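You operate a simulated robot arm through the tools that you are given. There is no shell and no other tool.

The job below is to be done with a simulated robot arm. You get a single attempt, and the scene is never put back.

TASK
Purge the green regulator twice, then run a pressure test on it.
Fine: power on and red plug in the sensor port for the test, which must end OK; plug back in the store port after.
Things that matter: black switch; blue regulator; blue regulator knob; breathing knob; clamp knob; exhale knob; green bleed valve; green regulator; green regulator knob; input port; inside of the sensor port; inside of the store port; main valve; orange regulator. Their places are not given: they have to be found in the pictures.

It is judged by the outcome, as a careful person would: the job done as asked, and still so three seconds after it is handed in. It fails if anything else is knocked over, pushed out of place, dropped, spilled or broken.

THE ROBOT
A 7-joint arm with a two-finger parallel gripper, fixed in place. Base frame: the origin is on the floor under the middle of its stand, x ahead of it, y to its left, z up. Units: m, degrees, N and s.
With the tool pointing down near the work surface it reaches from about 0.1 to 0.64 m from the base axis. Its first joint turns from -66.0 to 66.0 degrees. Payload 1.57 kg.
Tool frame: the origin (TCP) lies between the finger pads and is the grasp point; the fingertips stand 0.03 m ahead of it; z points along the fingers, y is the line along which they close. Largest opening 0.08 m; finger width 0.017, thickness 0.012; the body of the gripper, 0.04 by 0.082 m, starts 0.08 m behind the TCP.
Orientation is told as [roll, pitch, yaw] about the base's x, y, z axes, in that order, counted from this pose: with the fingers straight down and closing along the base's y, the tool's x points along the base's -x, its y along +y and its z along -z.

THE INTERFACE
- The arm moves only by the tool nudge_tool. Its argument "increments" is text: rows parted by semicolons, each of 7 numbers parted by spaces: the gripper command, from -1 (fully open) to 1 (shut), values between in proportion, then the shift along the tool's x, y, z in m, then the turn, a rotation vector about the tool's x, y, z in degrees. In form: claw tx ty tz wx wy wz; .... A call has 1 to 20 rows; each row is the pose to reach, as a shift and turn from the pose commanded when the call began, along the tool's axes at that moment. Each row takes 0.2 s and may step no farther than 0.05 m and 8.6 degrees from the row before; otherwise, or with a gripper value out of range, the whole call is refused. Where a pose cannot be reached the arm comes as near as it can. A force on the tool above 50 N (or 10 N above the force at the start of the call, whichever is more), or a blocked arm, ends the call early, and 0.2 s more pass. Each finger travels about 0.072 m/s and halts on what it meets, pressing with about 23 N; the grip force reading is that of the motor and also rises with nothing between the fingers. The clock runs only during rows and for 0.2 s after the last one: add rows that repeat a pose to give the fingers time. The reply holds the time, the measured pose of the TCP, the force on the tool along the base axes, the opening and the grip force, in the units named above and with some noise, with the torque about the TCP (base axes, N m) and any sound that the robot's microphone picked up.
- Cameras (640 x 400 px; columns grow to the right, rows downward): "scene" is fixed at [0.0657, 0.4438, 1.4196]; the picture's right is [-0.65, -0.76, 0.00], its down [-0.46, 0.40, -0.79] and it looks along [0.60, -0.52, -0.61] (base axes); focal length 214 px, centre (320, 200). "wrist" rides on the gripper at [0.072, -0.007, -0.122] in the tool frame; the picture's right is [0.09, 1.00, 0.00], its down [-0.84, 0.08, -0.54] and it looks along [-0.54, 0.05, 0.84] (tool axes); focal length 238 px, centre (320, 200).
- camera(camera): a new picture of that camera. It takes no simulated time.
- pixel_to_xyz(camera, pixels): for up to 12 pixels [column, row] of the newest picture of that camera ("zoom" is the newest enlarged one), the place [x, y, z] in the base frame of the surface seen there, good to about 0.002 m. It takes no simulated time.
- enlarge(camera, box): a new picture of the part [left, top, right, bottom] of that camera's present view, enlarged. It takes no simulated time.
- finish_job(): hands the job in; it is judged then, once.

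Leave the gripper open and the arm clear of the work at the hand-in unless told otherwise.

The tools are called after "Request:" as a command line: name --argument value ..., lists and objects as JSON in quotes. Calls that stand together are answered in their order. nudge_tool: Moves the arm, as the interface text tells. Its arguments: {"type":"object","properties":{"increments":{"type":"string"}},"required":["increments"]} The other tools are called the same way: camera (camera) takes a picture; pixel_to_xyz (camera, pixels) gives the place of the surface under pixels of a picture; enlarge (camera, box) takes an enlarged picture of a part of a camera's view; finish_job () hands the job in.

At the start:

```text
t: 0.0
tcp_pos: [0.3015, 0.1008, 1.2513]
tcp_rot: [0.0, -0.1, -0.1]
contact_force: [-0.6, -1.1, -0.9]
wrist_torque: [-0.01, 0.0, 0.0]
finger_gap: 0.08
finger_force: 0.0
```

scene: 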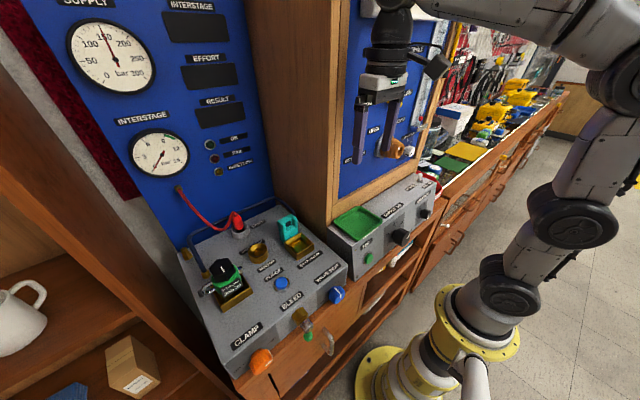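
wrist: 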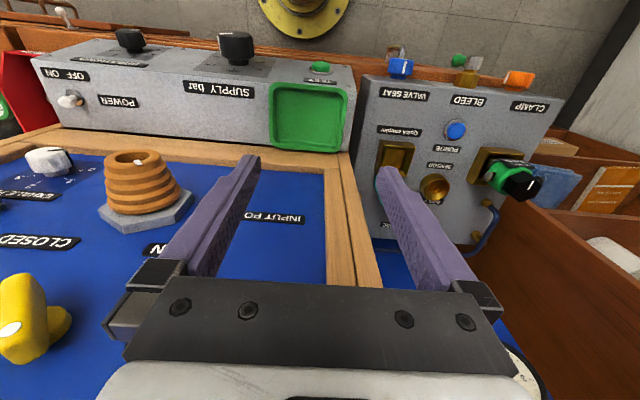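

I see a test bench with gauges, a blue panel, a console with labels (VALVE SEAT, BLEED, CLAMP, PURGE, SENSOR, STORE...). I will look closer at several parts before moving.

Request:
enlarge --camera "scene" --box '[170, 190, 350, 390]'

Request:
enlarge --camera "scene" --box '[60, 0, 270, 190]'

Request:
enlarge --camera "scene" --box '[320, 60, 480, 280]'

Request:
enlarge --camera "wrist" --box '[340, 30, 640, 260]'

Request:
enlarge --camera "wrist" --box '[0, 10, 360, 260]'

```text
2.00 times, centred on (260, 290) of scene
```

zoom: 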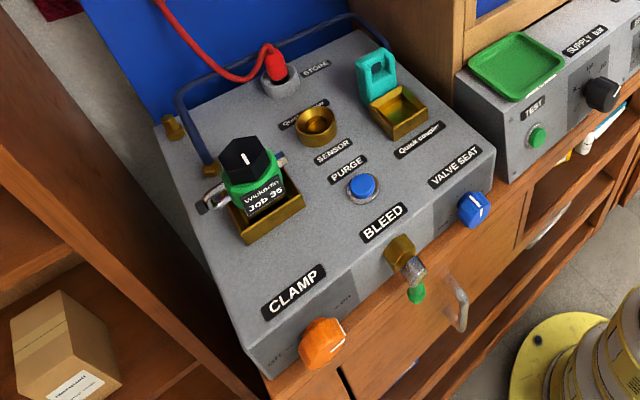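

```text
2.11 times, centred on (165, 95) of scene
```

zoom: 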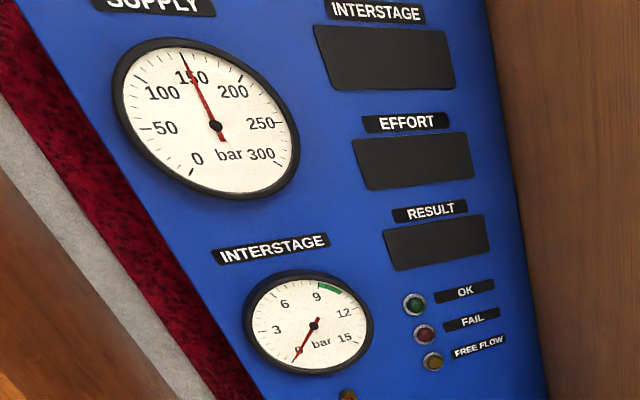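

```text
1.82 times, centred on (400, 170) of scene
```

zoom: 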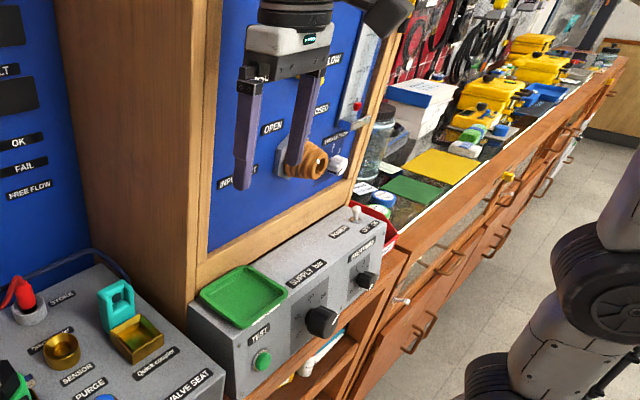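

```text
1.74 times, centred on (490, 145) of wrist
```

zoom: 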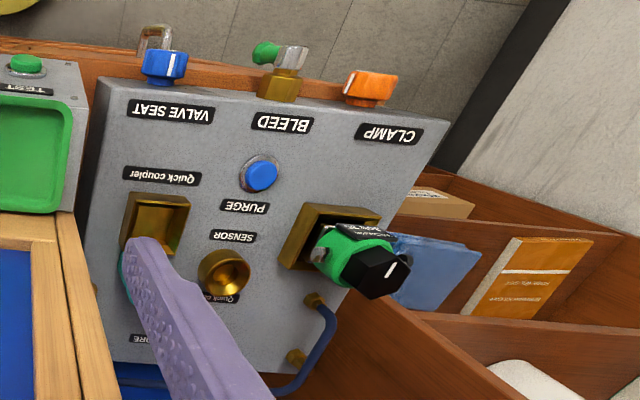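

```text
1.60 times, centred on (180, 135) of wrist
```

zoom: 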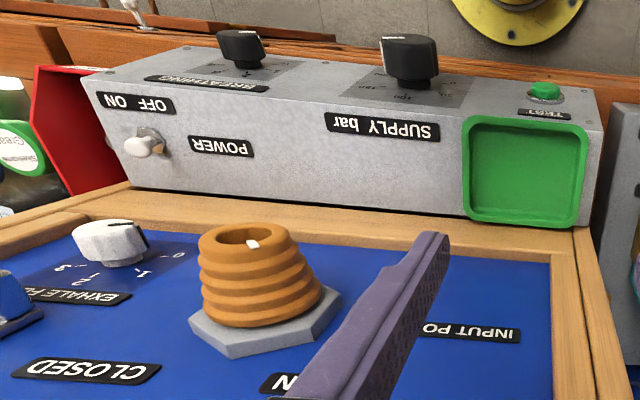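

Now I find where things are in space: console parts in the scene view first, then parts in the wrist view.

Request:
camera --camera "scene"

Request:
camera --camera "wrist"

Request:
pixel_to_xyz --camera "scene" --pixels '[[238, 222], [258, 247], [280, 283], [337, 294], [302, 316], [308, 336], [260, 361], [224, 262], [230, 285], [290, 225], [300, 240], [200, 265]]'

Request:
pixel_to_xyz --camera "scene" --pixels '[[369, 258], [401, 237], [427, 214], [420, 180], [355, 222], [402, 151], [410, 152], [210, 145], [115, 60], [165, 165], [210, 115], [340, 330]]'

Request:
pixel_to_xyz --camera "wrist" --pixels '[[70, 98], [130, 40], [237, 45], [320, 67], [140, 180], [45, 160], [20, 320], [395, 160], [435, 187], [456, 130], [520, 182], [401, 68]]'

```text
taken
```

scene: 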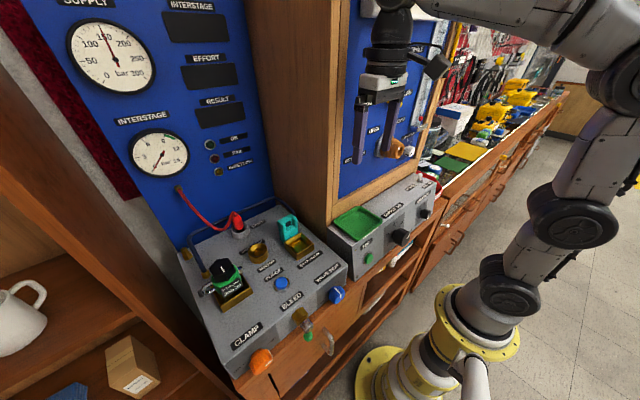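

```text
taken
```

wrist: 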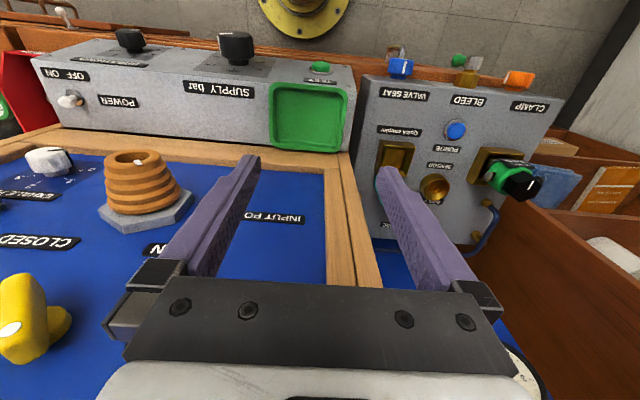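

```text
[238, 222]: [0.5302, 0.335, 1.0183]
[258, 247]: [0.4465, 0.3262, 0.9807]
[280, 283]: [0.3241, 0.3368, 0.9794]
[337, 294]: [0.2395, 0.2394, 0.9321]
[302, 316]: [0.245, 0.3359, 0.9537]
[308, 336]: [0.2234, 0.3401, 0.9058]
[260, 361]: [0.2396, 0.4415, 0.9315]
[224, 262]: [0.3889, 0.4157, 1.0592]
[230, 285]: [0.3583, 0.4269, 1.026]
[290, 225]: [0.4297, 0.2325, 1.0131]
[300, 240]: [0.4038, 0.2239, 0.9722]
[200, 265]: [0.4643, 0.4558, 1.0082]
```

```text
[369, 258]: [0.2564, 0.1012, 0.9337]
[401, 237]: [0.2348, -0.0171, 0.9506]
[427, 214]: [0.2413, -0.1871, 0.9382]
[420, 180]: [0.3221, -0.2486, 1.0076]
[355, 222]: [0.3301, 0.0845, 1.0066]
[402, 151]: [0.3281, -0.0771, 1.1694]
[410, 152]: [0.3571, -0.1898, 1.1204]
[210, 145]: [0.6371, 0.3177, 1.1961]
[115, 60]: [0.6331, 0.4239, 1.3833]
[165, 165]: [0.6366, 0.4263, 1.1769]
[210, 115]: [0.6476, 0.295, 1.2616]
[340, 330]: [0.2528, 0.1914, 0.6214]
```

```text
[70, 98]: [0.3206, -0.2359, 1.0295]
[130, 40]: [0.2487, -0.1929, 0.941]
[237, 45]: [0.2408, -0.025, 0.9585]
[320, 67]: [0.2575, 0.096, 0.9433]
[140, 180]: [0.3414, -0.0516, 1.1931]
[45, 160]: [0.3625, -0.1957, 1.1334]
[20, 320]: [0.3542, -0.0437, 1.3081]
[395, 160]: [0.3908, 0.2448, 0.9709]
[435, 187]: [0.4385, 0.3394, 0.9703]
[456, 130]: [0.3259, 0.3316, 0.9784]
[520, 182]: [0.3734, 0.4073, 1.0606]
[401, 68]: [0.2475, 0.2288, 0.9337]
```

The right-hand blue panel is vertical at about x 0.38. I will draw the arm back and tilt the tool so that the wrist camera looks straight at that panel.

Request:
nudge_tool --increments "-1 0.02 0 0 0 -8 0; -1 0.04 0 0 0 -16 0; -1 0.06 0 0 0 -24 0; -1 0.08 0 0 0 -32 0; -1 0.1 0 0 0 -40 0; -1 0.1 0 0 0 -48 0; -1 0.1 0 0 0 -48 0"

Request:
camera --camera "wrist"

Request:
camera --camera "scene"

```text
t: 1.6
tcp_pos: [0.2116, 0.0945, 1.2509]
tcp_rot: [0.1, -48.2, 0.1]
contact_force: [-0.1, -0.3, 1.0]
wrist_torque: [-0.04, -0.01, -0.02]
finger_gap: 0.0801
finger_force: 0.0
out of reach, approached as far as the arm can: row 6, 7
```

```text
taken
```

wrist: 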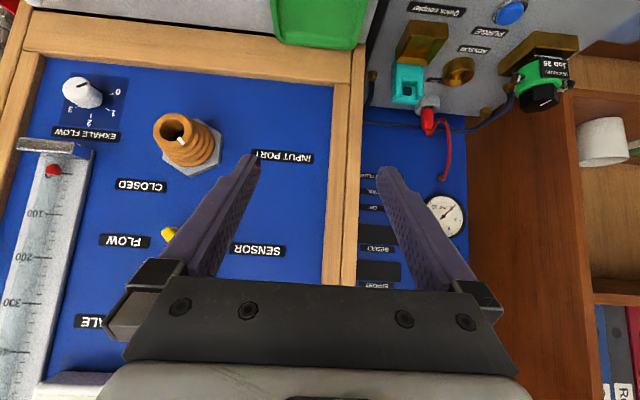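

```text
taken
```

scene: 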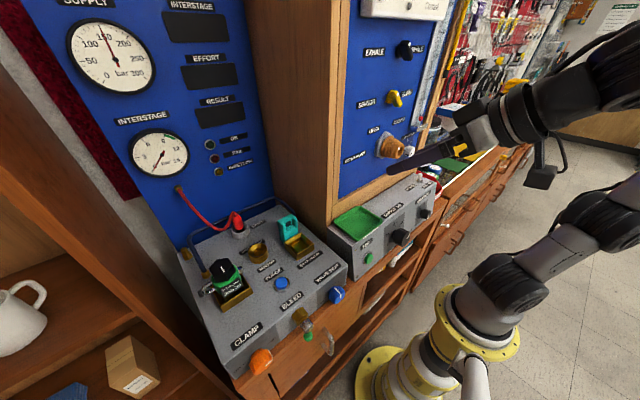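

The scene view now shows the right panel with a black switch at about (404,50) and a yellow lever at (395,98). I enlarge it.

Request:
enlarge --camera "scene" --box '[330, 0, 470, 100]'

Request:
enlarge --camera "scene" --box '[330, 80, 450, 200]'

Request:
enlarge --camera "scene" --box '[320, 160, 460, 280]'

Request:
enlarge --camera "wrist" --box '[0, 50, 320, 250]'

Request:
enlarge --camera "wrist" --box '[340, 0, 640, 240]'

```text
4.00 times, centred on (400, 50) of scene
```

zoom: 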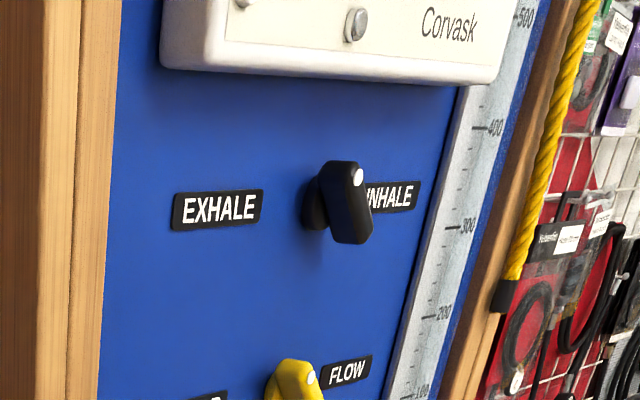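

```text
3.33 times, centred on (390, 140) of scene
```

zoom: 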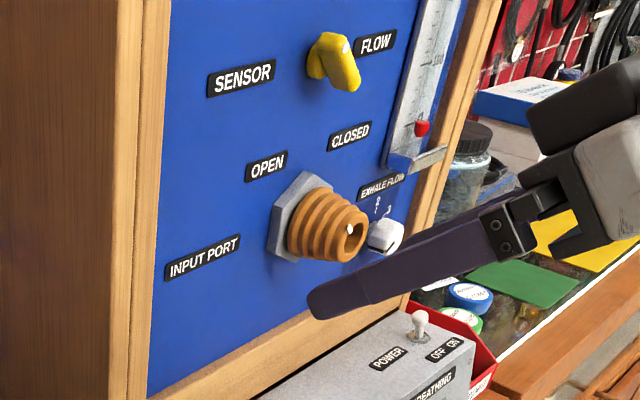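

```text
3.33 times, centred on (390, 220) of scene
```

zoom: 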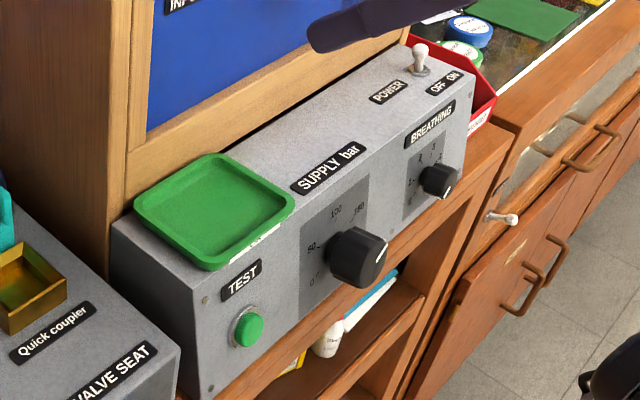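

```text
2.00 times, centred on (160, 150) of wrist
```

zoom: 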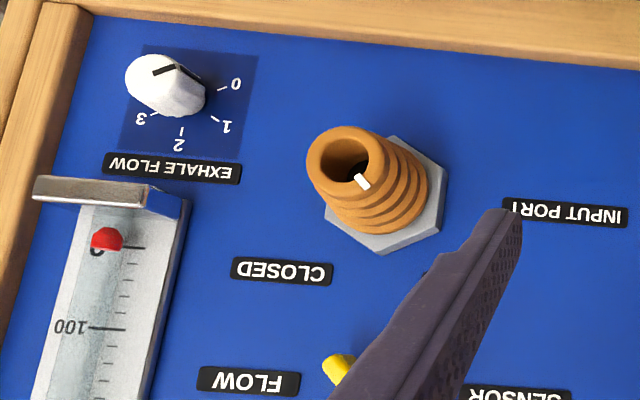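

```text
1.67 times, centred on (490, 120) of wrist
```

zoom: 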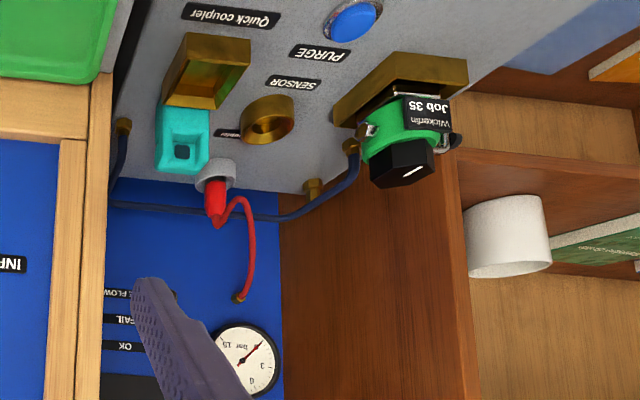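

I need finer detail of the console: clamp knob, bleed valve, valve seat knob, couplers.

Request:
enlarge --camera "scene" --box '[220, 300, 320, 390]'

Request:
enlarge --camera "scene" --box '[270, 260, 370, 360]'

Request:
enlarge --camera "scene" --box '[175, 230, 275, 320]'

Request:
enlarge --camera "scene" --box '[220, 200, 330, 290]'

Request:
enlarge --camera "scene" --box '[0, 260, 200, 400]'

Request:
enlarge --camera "scene" --box '[110, 110, 260, 200]'

```text
4.44 times, centred on (270, 345) of scene
```

zoom: 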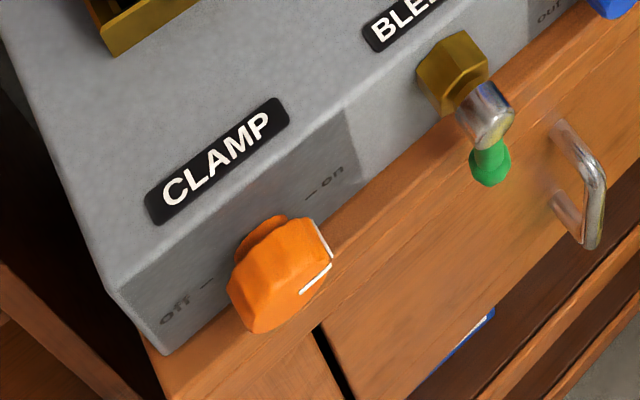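

```text
4.00 times, centred on (320, 310) of scene
```

zoom: 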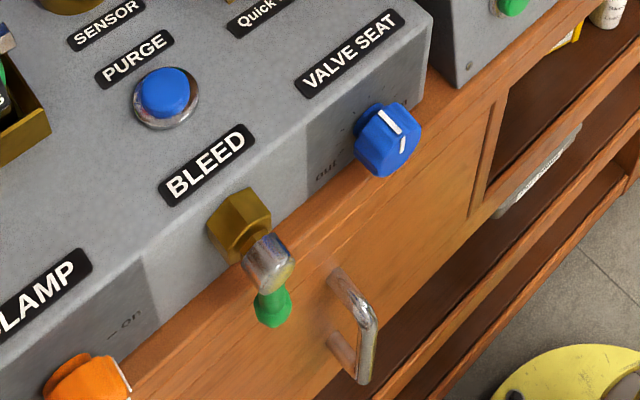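

```text
4.44 times, centred on (225, 275) of scene
```

zoom: 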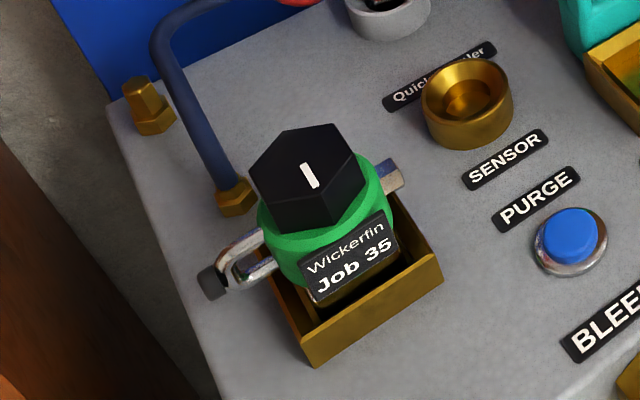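

```text
4.44 times, centred on (275, 245) of scene
```

zoom: 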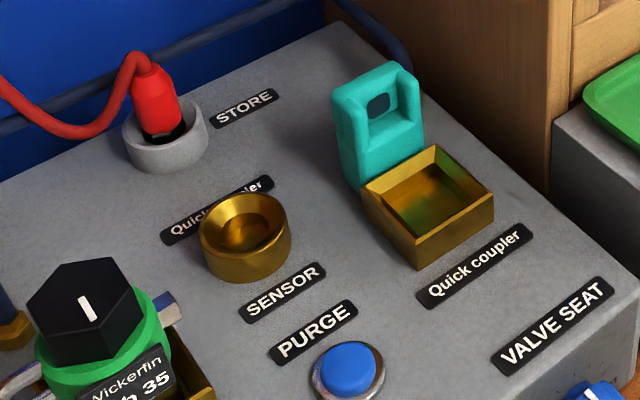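

```text
2.86 times, centred on (100, 330) of scene
```

zoom: 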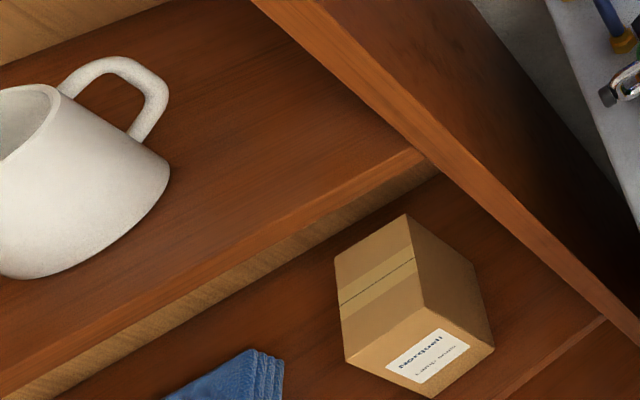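

```text
4.27 times, centred on (185, 155) of scene
```

zoom: 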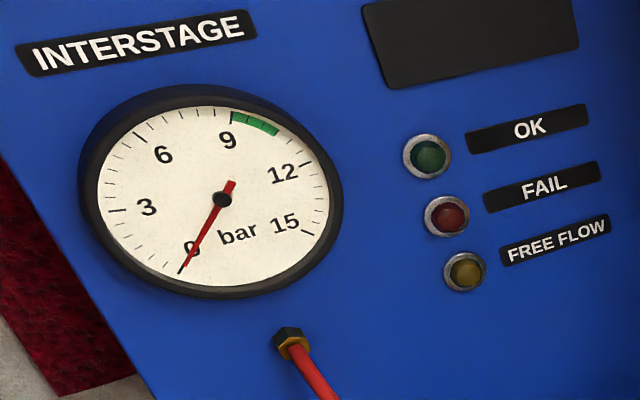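

I look at the right-hand bench and the front of the boxes for other items (main valve, other regulators).

Request:
enlarge --camera "scene" --box '[420, 60, 580, 180]'

Request:
enlarge --camera "scene" --box '[400, 0, 640, 120]'

Request:
enlarge --camera "scene" --box '[40, 0, 260, 120]'

Request:
enlarge --camera "scene" --box '[300, 180, 460, 400]'

Request:
enlarge --camera "scene" --box '[0, 120, 180, 300]'

```text
3.33 times, centred on (500, 120) of scene
```

zoom: 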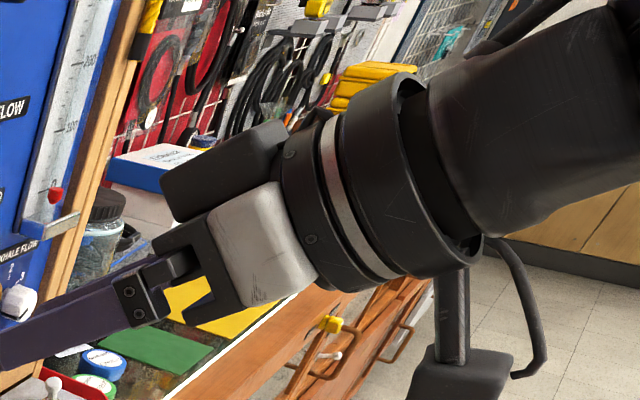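

```text
2.67 times, centred on (520, 60) of scene
```

zoom: 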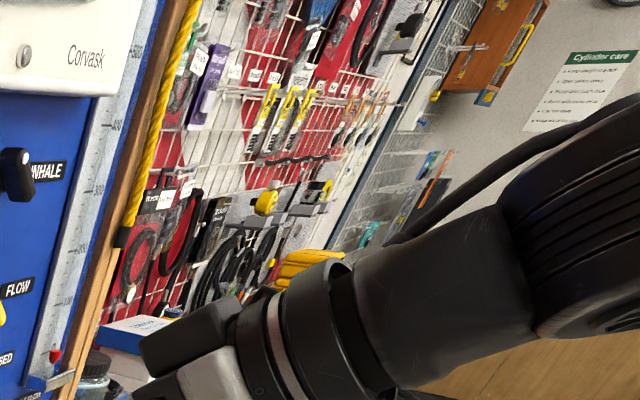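

```text
2.91 times, centred on (150, 60) of scene
```

zoom: 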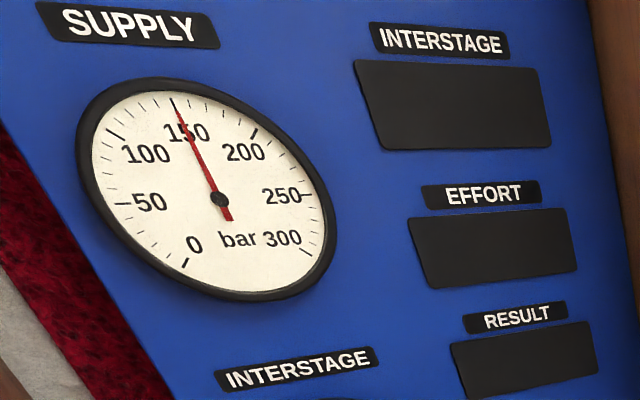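

```text
1.82 times, centred on (380, 290) of scene
```

zoom: 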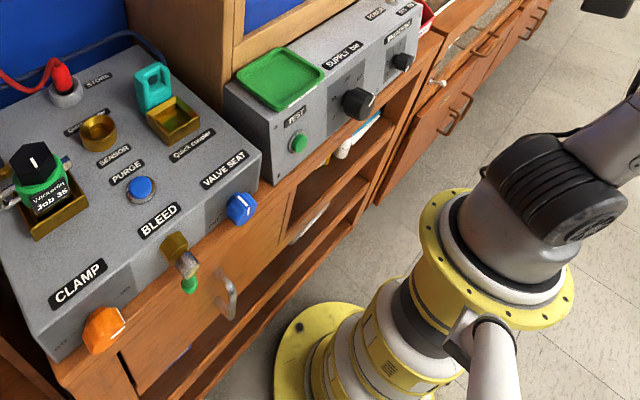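

```text
2.22 times, centred on (90, 210) of scene
```

zoom: 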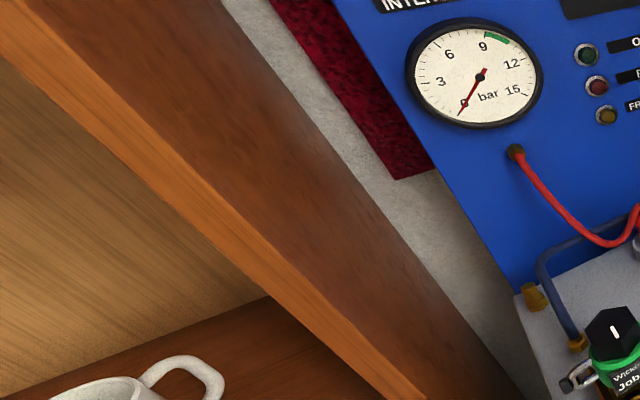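

I need the power toggle's lean and the reading of the supply and clamp knobs. I enlarge these tightly.

Request:
enlarge --camera "scene" --box '[395, 160, 445, 200]'

Request:
pixel_to_xyz --camera "zoom" --pixels '[[320, 200], [320, 240], [320, 260], [310, 280], [330, 285], [300, 300]]'

Request:
enlarge --camera "wrist" --box '[60, 60, 320, 220]'

```text
10.00 times, centred on (420, 180) of scene
```

zoom: 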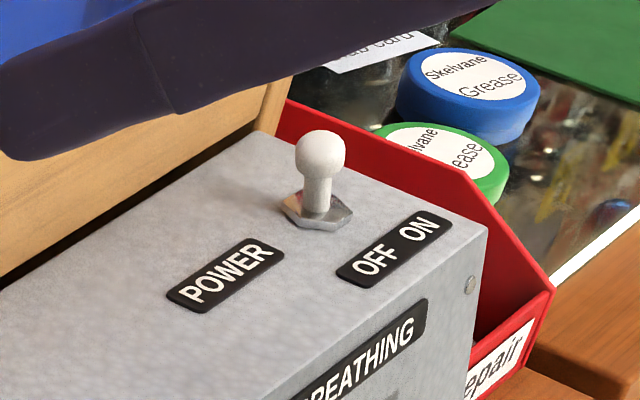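

```text
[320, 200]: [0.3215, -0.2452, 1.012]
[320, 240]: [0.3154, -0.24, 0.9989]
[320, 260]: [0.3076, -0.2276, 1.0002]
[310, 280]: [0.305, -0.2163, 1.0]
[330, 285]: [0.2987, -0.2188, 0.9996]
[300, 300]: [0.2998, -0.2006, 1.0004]
```

```text
2.46 times, centred on (190, 140) of wrist
```

zoom: 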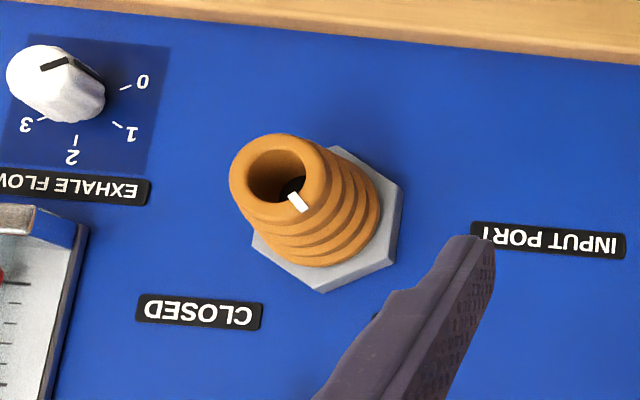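

Next I slide the arm left along +y to look at the front of the left console (clamp, bleed, valve seat).

Request:
nudge_tool --increments "-1 0 0.04 0 0 0 0; -1 0 0.08 0 0 0 0; -1 0 0.12 0 0 0 0; -1 0 0.16 0 0 0 0; -1 0 0.2 0 0 0 0; -1 0 0.22 0 0 0 0"

Request:
camera --camera "wrist"

```text
t: 3.0
tcp_pos: [0.2944, 0.2605, 1.2518]
tcp_rot: [0.1, -48.1, 0.0]
contact_force: [-0.3, 0.0, -0.7]
wrist_torque: [-0.05, 0.0, -0.03]
finger_gap: 0.0801
finger_force: 0.1
out of reach, approached as far as the arm can: row 1, 2, 3, 4, 5, 6
```

```text
taken
```

wrist: 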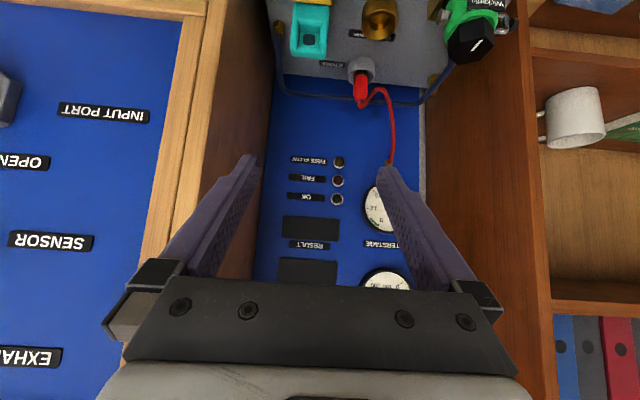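

The view is limited from here. I go back to pointing down and lower, nearer the console front, so that the camera sees the front knobs.

Request:
nudge_tool --increments "-1 0.0224 0.0117 0 0 8 0; -1 0.0448 0.0234 0 0 16 0; -1 0.0672 0.0351 0 0 24 0; -1 0.09 0.0468 0 0 32 0; -1 0.112 0.0585 0 0 40 0; -1 0.134 0.07 0 0 48 0; -1 0.134 0.07 0 0 48 0"

Request:
camera --camera "wrist"

Request:
camera --camera "scene"

```text
t: 4.6
tcp_pos: [0.2035, 0.3312, 1.1519]
tcp_rot: [0.0, 0.0, -0.1]
contact_force: [0.5, 0.1, -0.4]
wrist_torque: [-0.01, 0.03, -0.01]
finger_gap: 0.0799
finger_force: 0.1
```

```text
taken
```

wrist: 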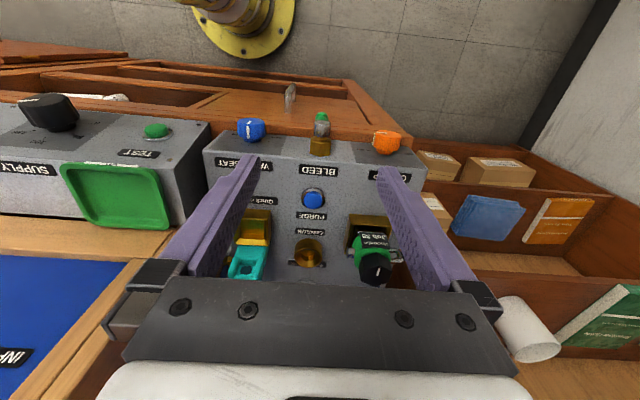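

```text
taken
```

scene: 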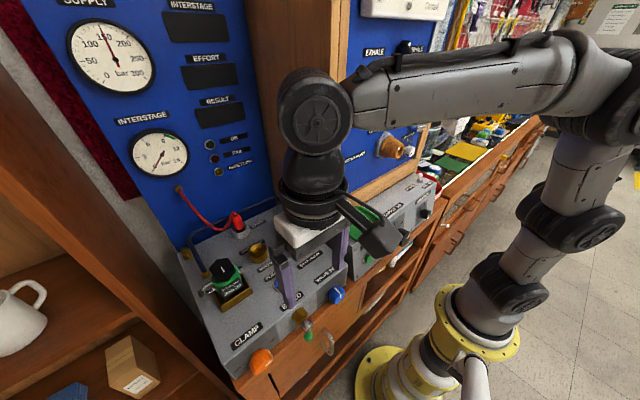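

The front knobs show at (250,130), (320,130), (387,143). I enlarge them.

Request:
enlarge --camera "wrist" --box '[200, 90, 450, 230]'

Request:
enlarge --camera "wrist" --box '[350, 110, 430, 170]'

Request:
enlarge --camera "wrist" --box '[280, 90, 360, 170]'

Request:
enlarge --camera "wrist" --box '[10, 80, 190, 170]'

```text
2.56 times, centred on (325, 160) of wrist
```

zoom: 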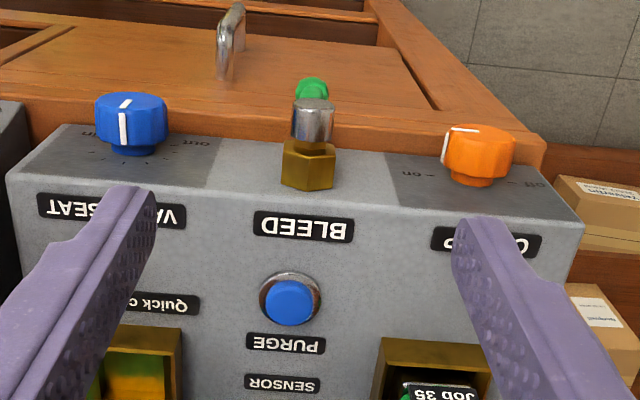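

```text
6.67 times, centred on (390, 140) of wrist
```

zoom: 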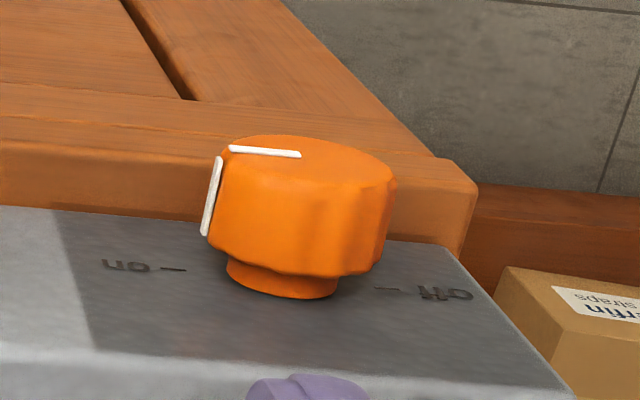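

```text
5.00 times, centred on (320, 130) of wrist
```

zoom: 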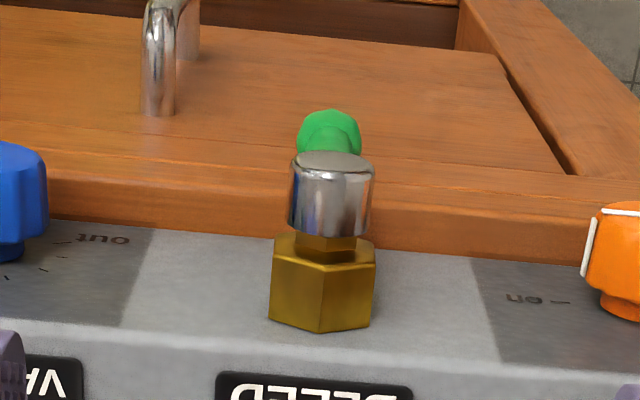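

```text
3.56 times, centred on (100, 125) of wrist
```

zoom: 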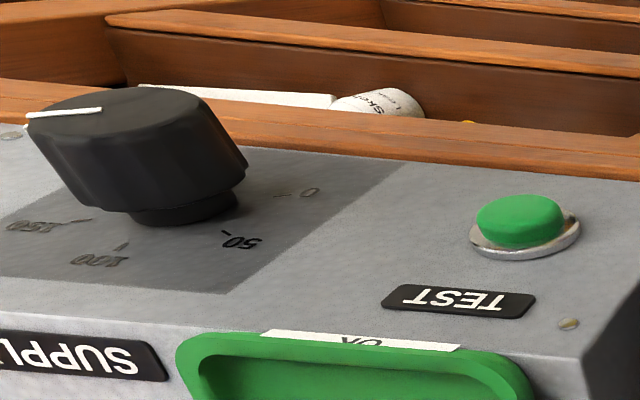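

Clamp pointer points to "on", supply knob near 150, gauge supply about 150 bar. The displays are dark, so the power must be switched on. I raise the arm a bit and carry it to the right side, toward the power toggle at about (0.32,-0.24).

Request:
nudge_tool --increments "-1 0 -0.04 -0.02 0 0 0; -1 0 -0.085 -0.04 0 0 0; -1 0 -0.13 -0.06 0 0 0; -1 0 -0.175 -0.06 0 0 0; -1 0 -0.22 -0.06 0 0 0; -1 0 -0.265 -0.06 0 0 0; -1 0 -0.31 -0.06 0 0 0; -1 0 -0.355 -0.06 0 0 0; -1 0 -0.4 -0.06 0 0 0; -1 0 -0.445 -0.06 0 0 0; -1 0 -0.49 -0.06 0 0 0; -1 0 -0.53 -0.06 0 0 0; -1 0 -0.53 -0.06 0 0 0"

Request:
camera --camera "wrist"

Request:
camera --camera "scene"

```text
t: 7.4
tcp_pos: [0.2055, -0.199, 1.2107]
tcp_rot: [0.0, -0.2, 0.2]
contact_force: [-0.1, 0.2, -0.5]
wrist_torque: [0.04, 0.0, 0.0]
finger_gap: 0.0798
finger_force: 0.0
```

```text
taken
```

wrist: 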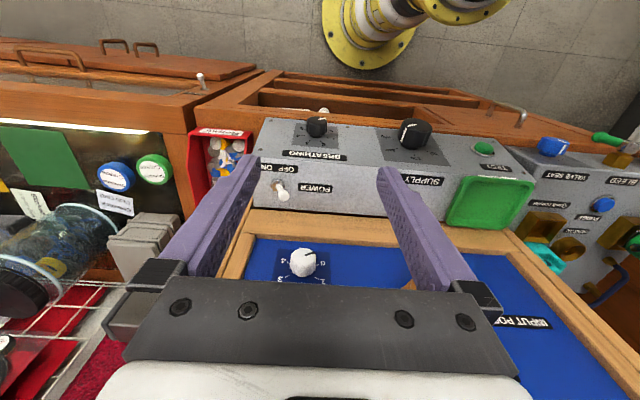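

```text
taken
```

scene: 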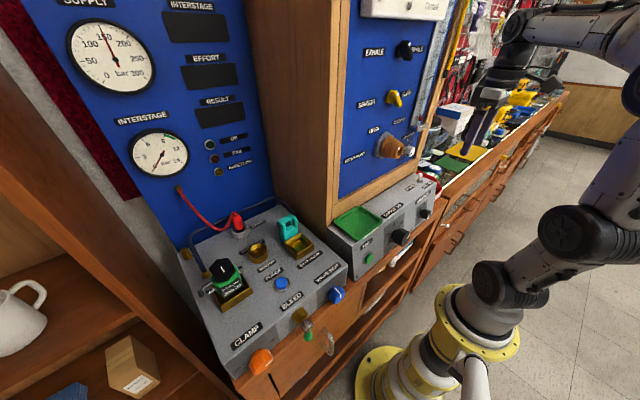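

The toggle is at about (282,190) in the wrist picture. I enlarge it and measure the toggle, the wood frame and box top.

Request:
enlarge --camera "wrist" --box '[240, 150, 340, 230]'

Request:
pixel_to_xyz --camera "wrist" --pixels '[[283, 194], [278, 186], [270, 190], [300, 215], [300, 228], [300, 240], [240, 205], [300, 262], [280, 160], [316, 126], [480, 148], [411, 133]]'

Request:
pixel_to_xyz --camera "zoom" --pixels '[[280, 215], [262, 190], [255, 180], [240, 190], [250, 205], [230, 170]]'

```text
5.00 times, centred on (290, 190) of wrist
```

zoom: 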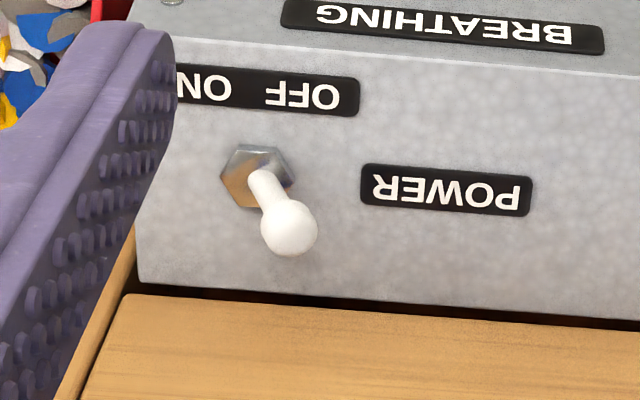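

```text
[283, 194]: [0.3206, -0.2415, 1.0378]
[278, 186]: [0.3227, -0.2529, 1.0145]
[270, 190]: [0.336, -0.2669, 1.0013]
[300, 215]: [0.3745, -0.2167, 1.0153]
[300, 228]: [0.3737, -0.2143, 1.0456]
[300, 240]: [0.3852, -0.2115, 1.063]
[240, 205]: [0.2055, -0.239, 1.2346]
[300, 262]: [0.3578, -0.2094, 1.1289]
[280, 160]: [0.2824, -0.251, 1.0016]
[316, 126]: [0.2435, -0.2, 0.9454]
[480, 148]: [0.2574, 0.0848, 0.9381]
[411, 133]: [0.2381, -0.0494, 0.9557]
```

```text
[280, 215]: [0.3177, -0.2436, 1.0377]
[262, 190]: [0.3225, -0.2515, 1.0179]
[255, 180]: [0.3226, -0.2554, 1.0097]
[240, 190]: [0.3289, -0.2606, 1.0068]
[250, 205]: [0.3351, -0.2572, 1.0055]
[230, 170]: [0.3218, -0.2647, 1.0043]
```

The toggle ball is at (0.319,-0.2435,1.034), its base at (0.323,-0.256,1.005): it leans toward OFF (+y). I close the fingers, tilt the tool 30° back and come in on the +y side of the ball, then push toward -y.

Request:
nudge_tool --increments "1 0 0 0 0 -7.5 0; 1 0 0 0 0 -15 0; 1 0 0 0 0 -22.5 0; 1 0 0 0 0 -30 0; 1 -0.025 0 0.03 0 -30 0; 1 -0.05 0 0.06 0 -30 0; 1 -0.075 0 0.09 0 -30 0; 1 -0.0995 0.002 0.12 0 -30 0; 1 -0.0995 0.002 0.12 0 -30 0"

Request:
camera --camera "wrist"

Request:
enlarge --camera "scene" --box '[380, 120, 480, 220]'

```text
t: 9.4
tcp_pos: [0.3046, -0.1966, 1.0911]
tcp_rot: [-0.1, -30.1, 0.0]
contact_force: [0.1, 0.8, 0.7]
wrist_torque: [-0.02, -0.01, 0.02]
finger_gap: 0.0001
finger_force: 21.3
```

```text
taken
```

wrist: 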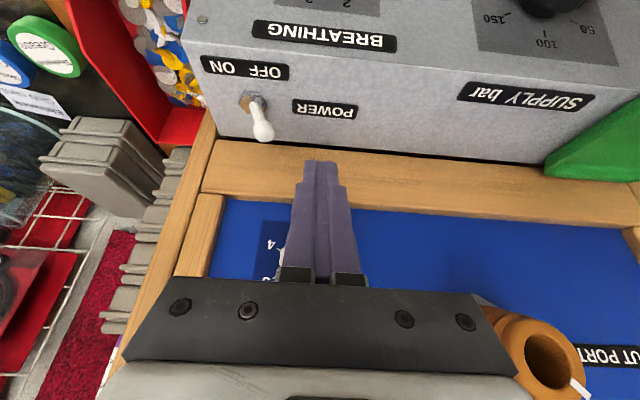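

```text
4.00 times, centred on (430, 170) of scene
```

zoom: 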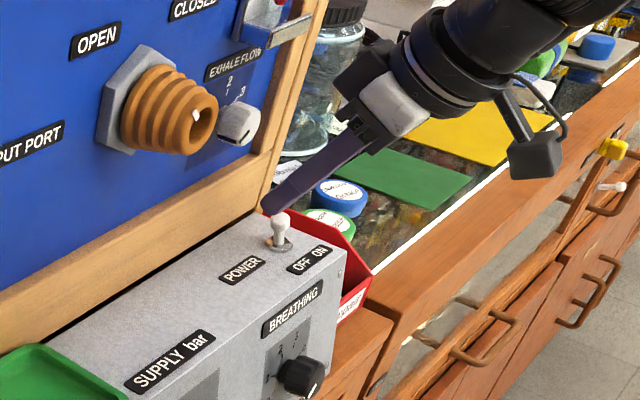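

Fingertips are at about (0.32,-0.197,1.065). I go down 4.7 cm and then push toward -y in small steps, then come back a little.

Request:
nudge_tool --increments "1 0.012 0 0.0204 0 0 0; 1 0.0235 0 0.0407 0 0 0; 1 0.0235 -0.02 0.0407 0 0 0; 1 0.0235 -0.03 0.0407 0 0 0; 1 0.0235 -0.04 0.0407 0 0 0; 1 0.0235 -0.047 0.0407 0 0 0; 1 0.0235 -0.054 0.0407 0 0 0; 1 0.0235 -0.03 0.0407 0 0 0; 1 0.0235 -0.01 0.0407 0 0 0; 1 0 -0.01 0 0 0 0"

Request:
enlarge --camera "wrist" --box '[190, 50, 350, 170]'

Request:
camera --camera "scene"

```text
t: 11.6
tcp_pos: [0.3048, -0.2055, 1.0911]
tcp_rot: [0.0, -30.1, 0.1]
contact_force: [-0.5, -0.8, 0.1]
wrist_torque: [-0.03, -0.01, 0.01]
finger_gap: 0.0
finger_force: 21.4
```

```text
3.33 times, centred on (270, 110) of wrist
```

zoom: 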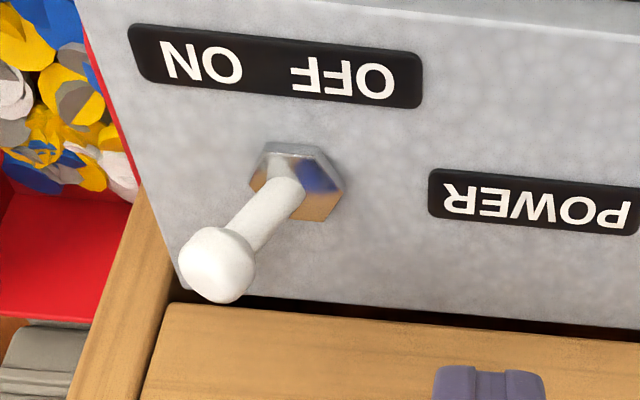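

```text
taken
```

scene: 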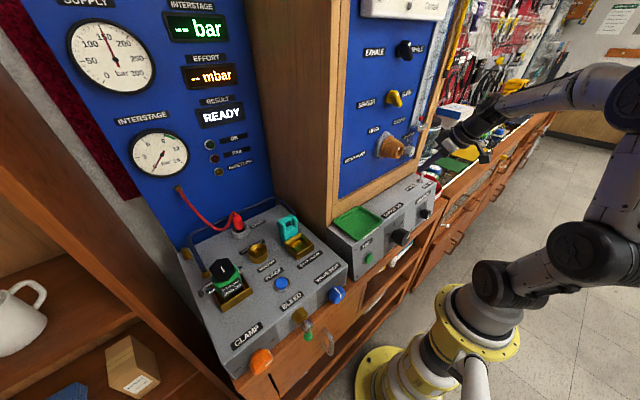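

Power is on: displays lit, RESULT shows READY. Next is the purge. I back away and up, straighten the tool and carry it left to above the purge button at about (0.324,0.337,0.98).

Request:
nudge_tool --increments "1 0.008 0 -0.036 0 0 0; 1 0.016 0 -0.073 0 7.5 0; 1 0.024 0 -0.11 0 15 0; 1 0.0316 0 -0.1453 0 22.5 0; 1 0.0316 0.04 -0.1453 0 30 0; 1 0.0316 0.085 -0.1453 0 30 0; 1 0.0316 0.13 -0.1453 0 30 0; 1 0.0316 0.175 -0.1453 0 30 0; 1 0.0316 0.22 -0.1453 0 30 0; 1 0.0316 0.265 -0.1453 0 30 0; 1 0.0316 0.31 -0.1453 0 30 0; 1 0.0316 0.355 -0.1453 0 30 0; 1 0.0316 0.4 -0.1453 0 30 0; 1 0.0316 0.445 -0.1453 0 30 0; 1 0.0316 0.49 -0.1453 0 30 0; 1 0.0316 0.54 -0.1453 0 30 0; 1 0.0316 0.54 -0.1453 0 30 0"

Request:
camera --camera "wrist"

Request:
camera --camera "scene"

```text
t: 15.2
tcp_pos: [0.2038, 0.3348, 1.2005]
tcp_rot: [0.0, -0.1, -0.1]
contact_force: [-0.1, 1.0, -0.2]
wrist_torque: [-0.03, 0.02, 0.0]
finger_gap: 0.0
finger_force: 21.3
```

```text
taken
```

wrist: 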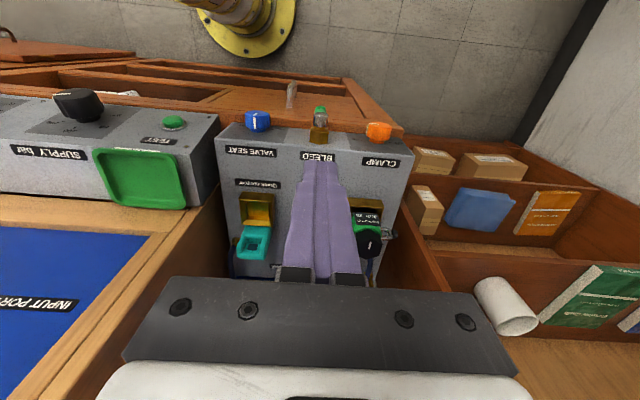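

```text
taken
```

scene: 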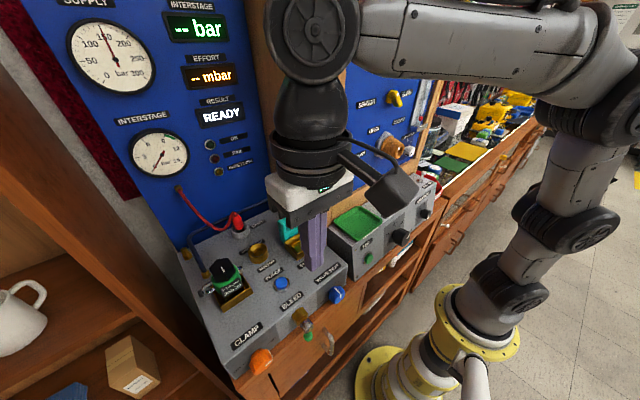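

I measure the purge button exactly in an enlarged scene picture.

Request:
enlarge --camera "scene" --box '[262, 268, 302, 298]'

Request:
pixel_to_xyz --camera "zoom" --pixels '[[300, 200], [320, 200], [280, 200], [300, 180], [300, 160], [300, 230], [250, 240], [400, 150], [400, 250]]'

```text
13.33 times, centred on (282, 283) of scene
```

zoom: 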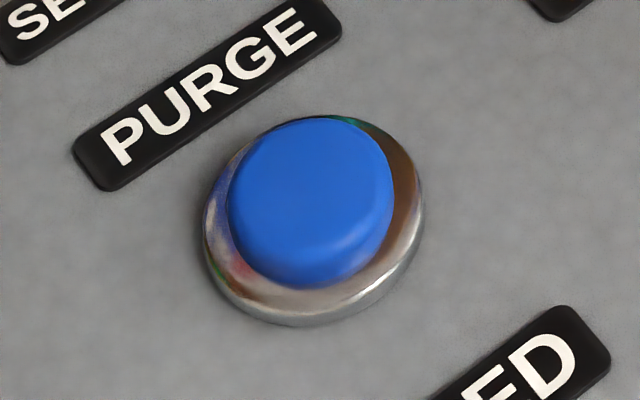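

```text
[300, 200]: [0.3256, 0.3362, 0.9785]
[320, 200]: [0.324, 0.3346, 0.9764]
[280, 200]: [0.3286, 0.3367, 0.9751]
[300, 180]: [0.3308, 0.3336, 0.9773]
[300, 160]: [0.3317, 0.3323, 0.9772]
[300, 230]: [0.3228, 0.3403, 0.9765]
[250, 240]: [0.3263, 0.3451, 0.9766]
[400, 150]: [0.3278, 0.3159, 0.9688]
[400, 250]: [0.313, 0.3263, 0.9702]
```

Button top centre about (0.3255,0.335,0.977). I move over it with closed fingers to a tip height of about 1.0 m (2.3 cm above).

Request:
nudge_tool --increments "1 -0.04 0 0 0 0 0; 1 -0.08 0 0.02 0 0 0; 1 -0.1217 0 0.05 0 0 0; 1 -0.1217 0 0.09 0 0 0; 1 -0.1217 0 0.13 0 0 0; 1 -0.1217 0 0.17 0 0 0; 1 -0.1217 0 0.17 0 0 0"

Request:
camera --camera "scene"

Request:
enlarge --camera "wrist" --box '[220, 100, 420, 240]'

```text
refused: row 3 steps farther than a row can; nothing moved
```

```text
taken
```

scene: 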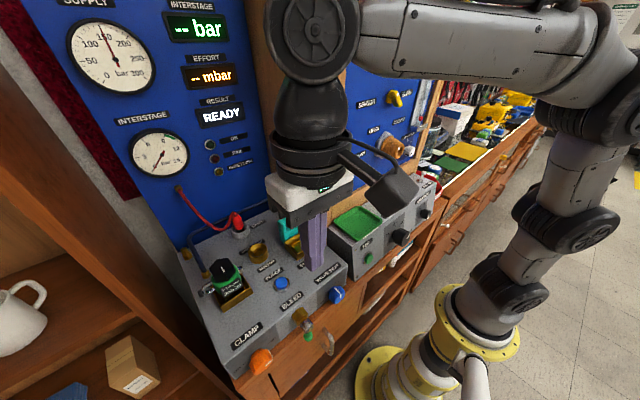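

```text
2.86 times, centred on (320, 170) of wrist
```

zoom: 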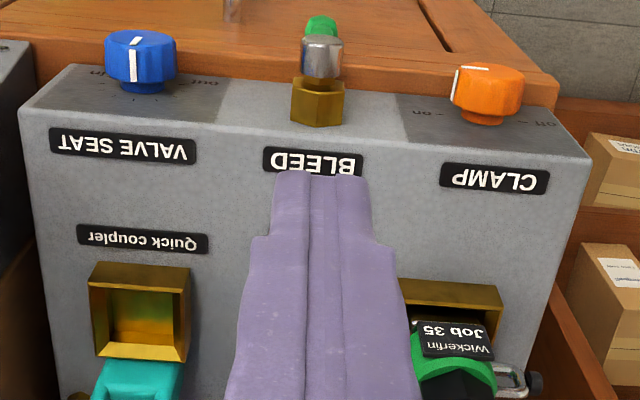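

The third row was too long a step; I split it more finely and repeat.

Request:
nudge_tool --increments "1 -0.04 0 0 0 0 0; 1 -0.08 0 0.02 0 0 0; 1 -0.1217 0 0.04 0 0 0; 1 -0.1217 0 0.085 0 0 0; 1 -0.1217 0 0.13 0 0 0; 1 -0.1217 0 0.17 0 0 0; 1 -0.1217 0 0.17 0 0 0"

Request:
camera --camera "scene"

Request:
camera --camera "wrist"

```text
t: 16.8
tcp_pos: [0.3268, 0.3356, 1.0296]
tcp_rot: [0.0, -0.1, 0.0]
contact_force: [0.8, 0.1, 0.2]
wrist_torque: [0.02, 0.03, 0.01]
finger_gap: 0.0
finger_force: 21.3
```

```text
taken
```

scene: 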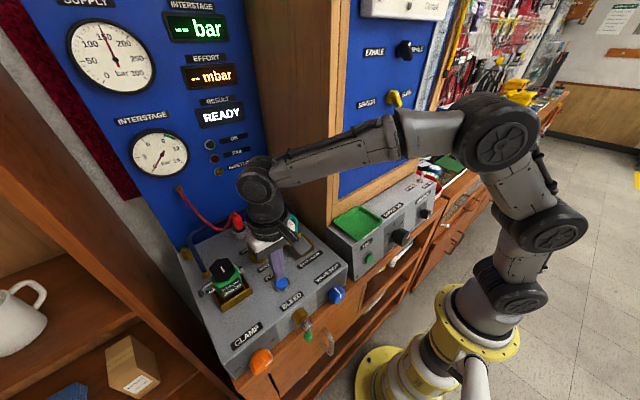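

```text
taken
```

wrist: 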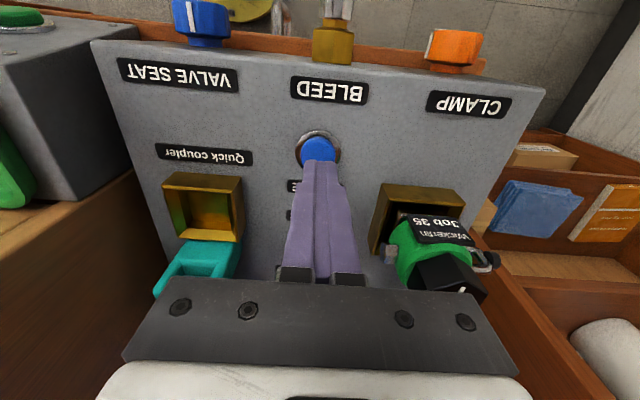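

The fingertip is right over the button. First purge press: go down about 2.8 cm in steps and come back up.

Request:
nudge_tool --increments "1 0 0 0.012 0 0 0; 1 0 0 0.02 0 0 0; 1 0 0 0.0235 0 0 0; 1 0 0 0.0255 0 0 0; 1 0 0 0.0275 0 0 0; 1 0 0 0.0275 0 0 0"

Request:
enlarge --camera "scene" --box '[60, 0, 270, 190]'

Request:
enlarge --camera "wrist" --box '[270, 110, 370, 180]'

```text
t: 18.2
tcp_pos: [0.3266, 0.3335, 1.0039]
tcp_rot: [0.0, -0.2, 0.1]
contact_force: [-0.6, 0.8, 3.2]
wrist_torque: [0.02, 0.05, 0.03]
finger_gap: 0.0002
finger_force: 21.4
heard: click
```

```text
2.11 times, centred on (165, 95) of scene
```

zoom: 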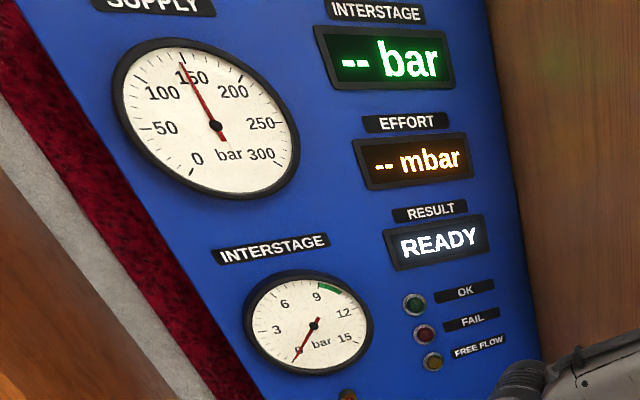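

```text
5.71 times, centred on (320, 145) of wrist
```

zoom: 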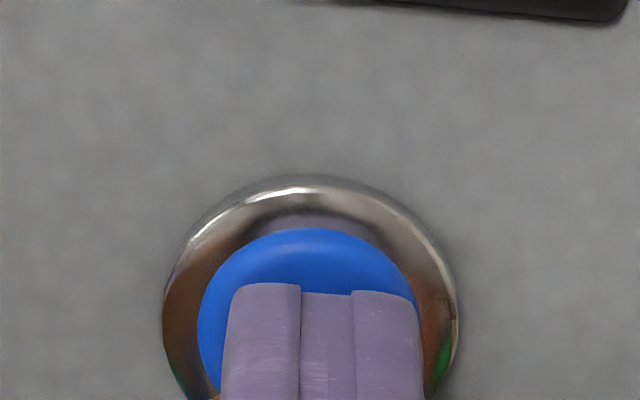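

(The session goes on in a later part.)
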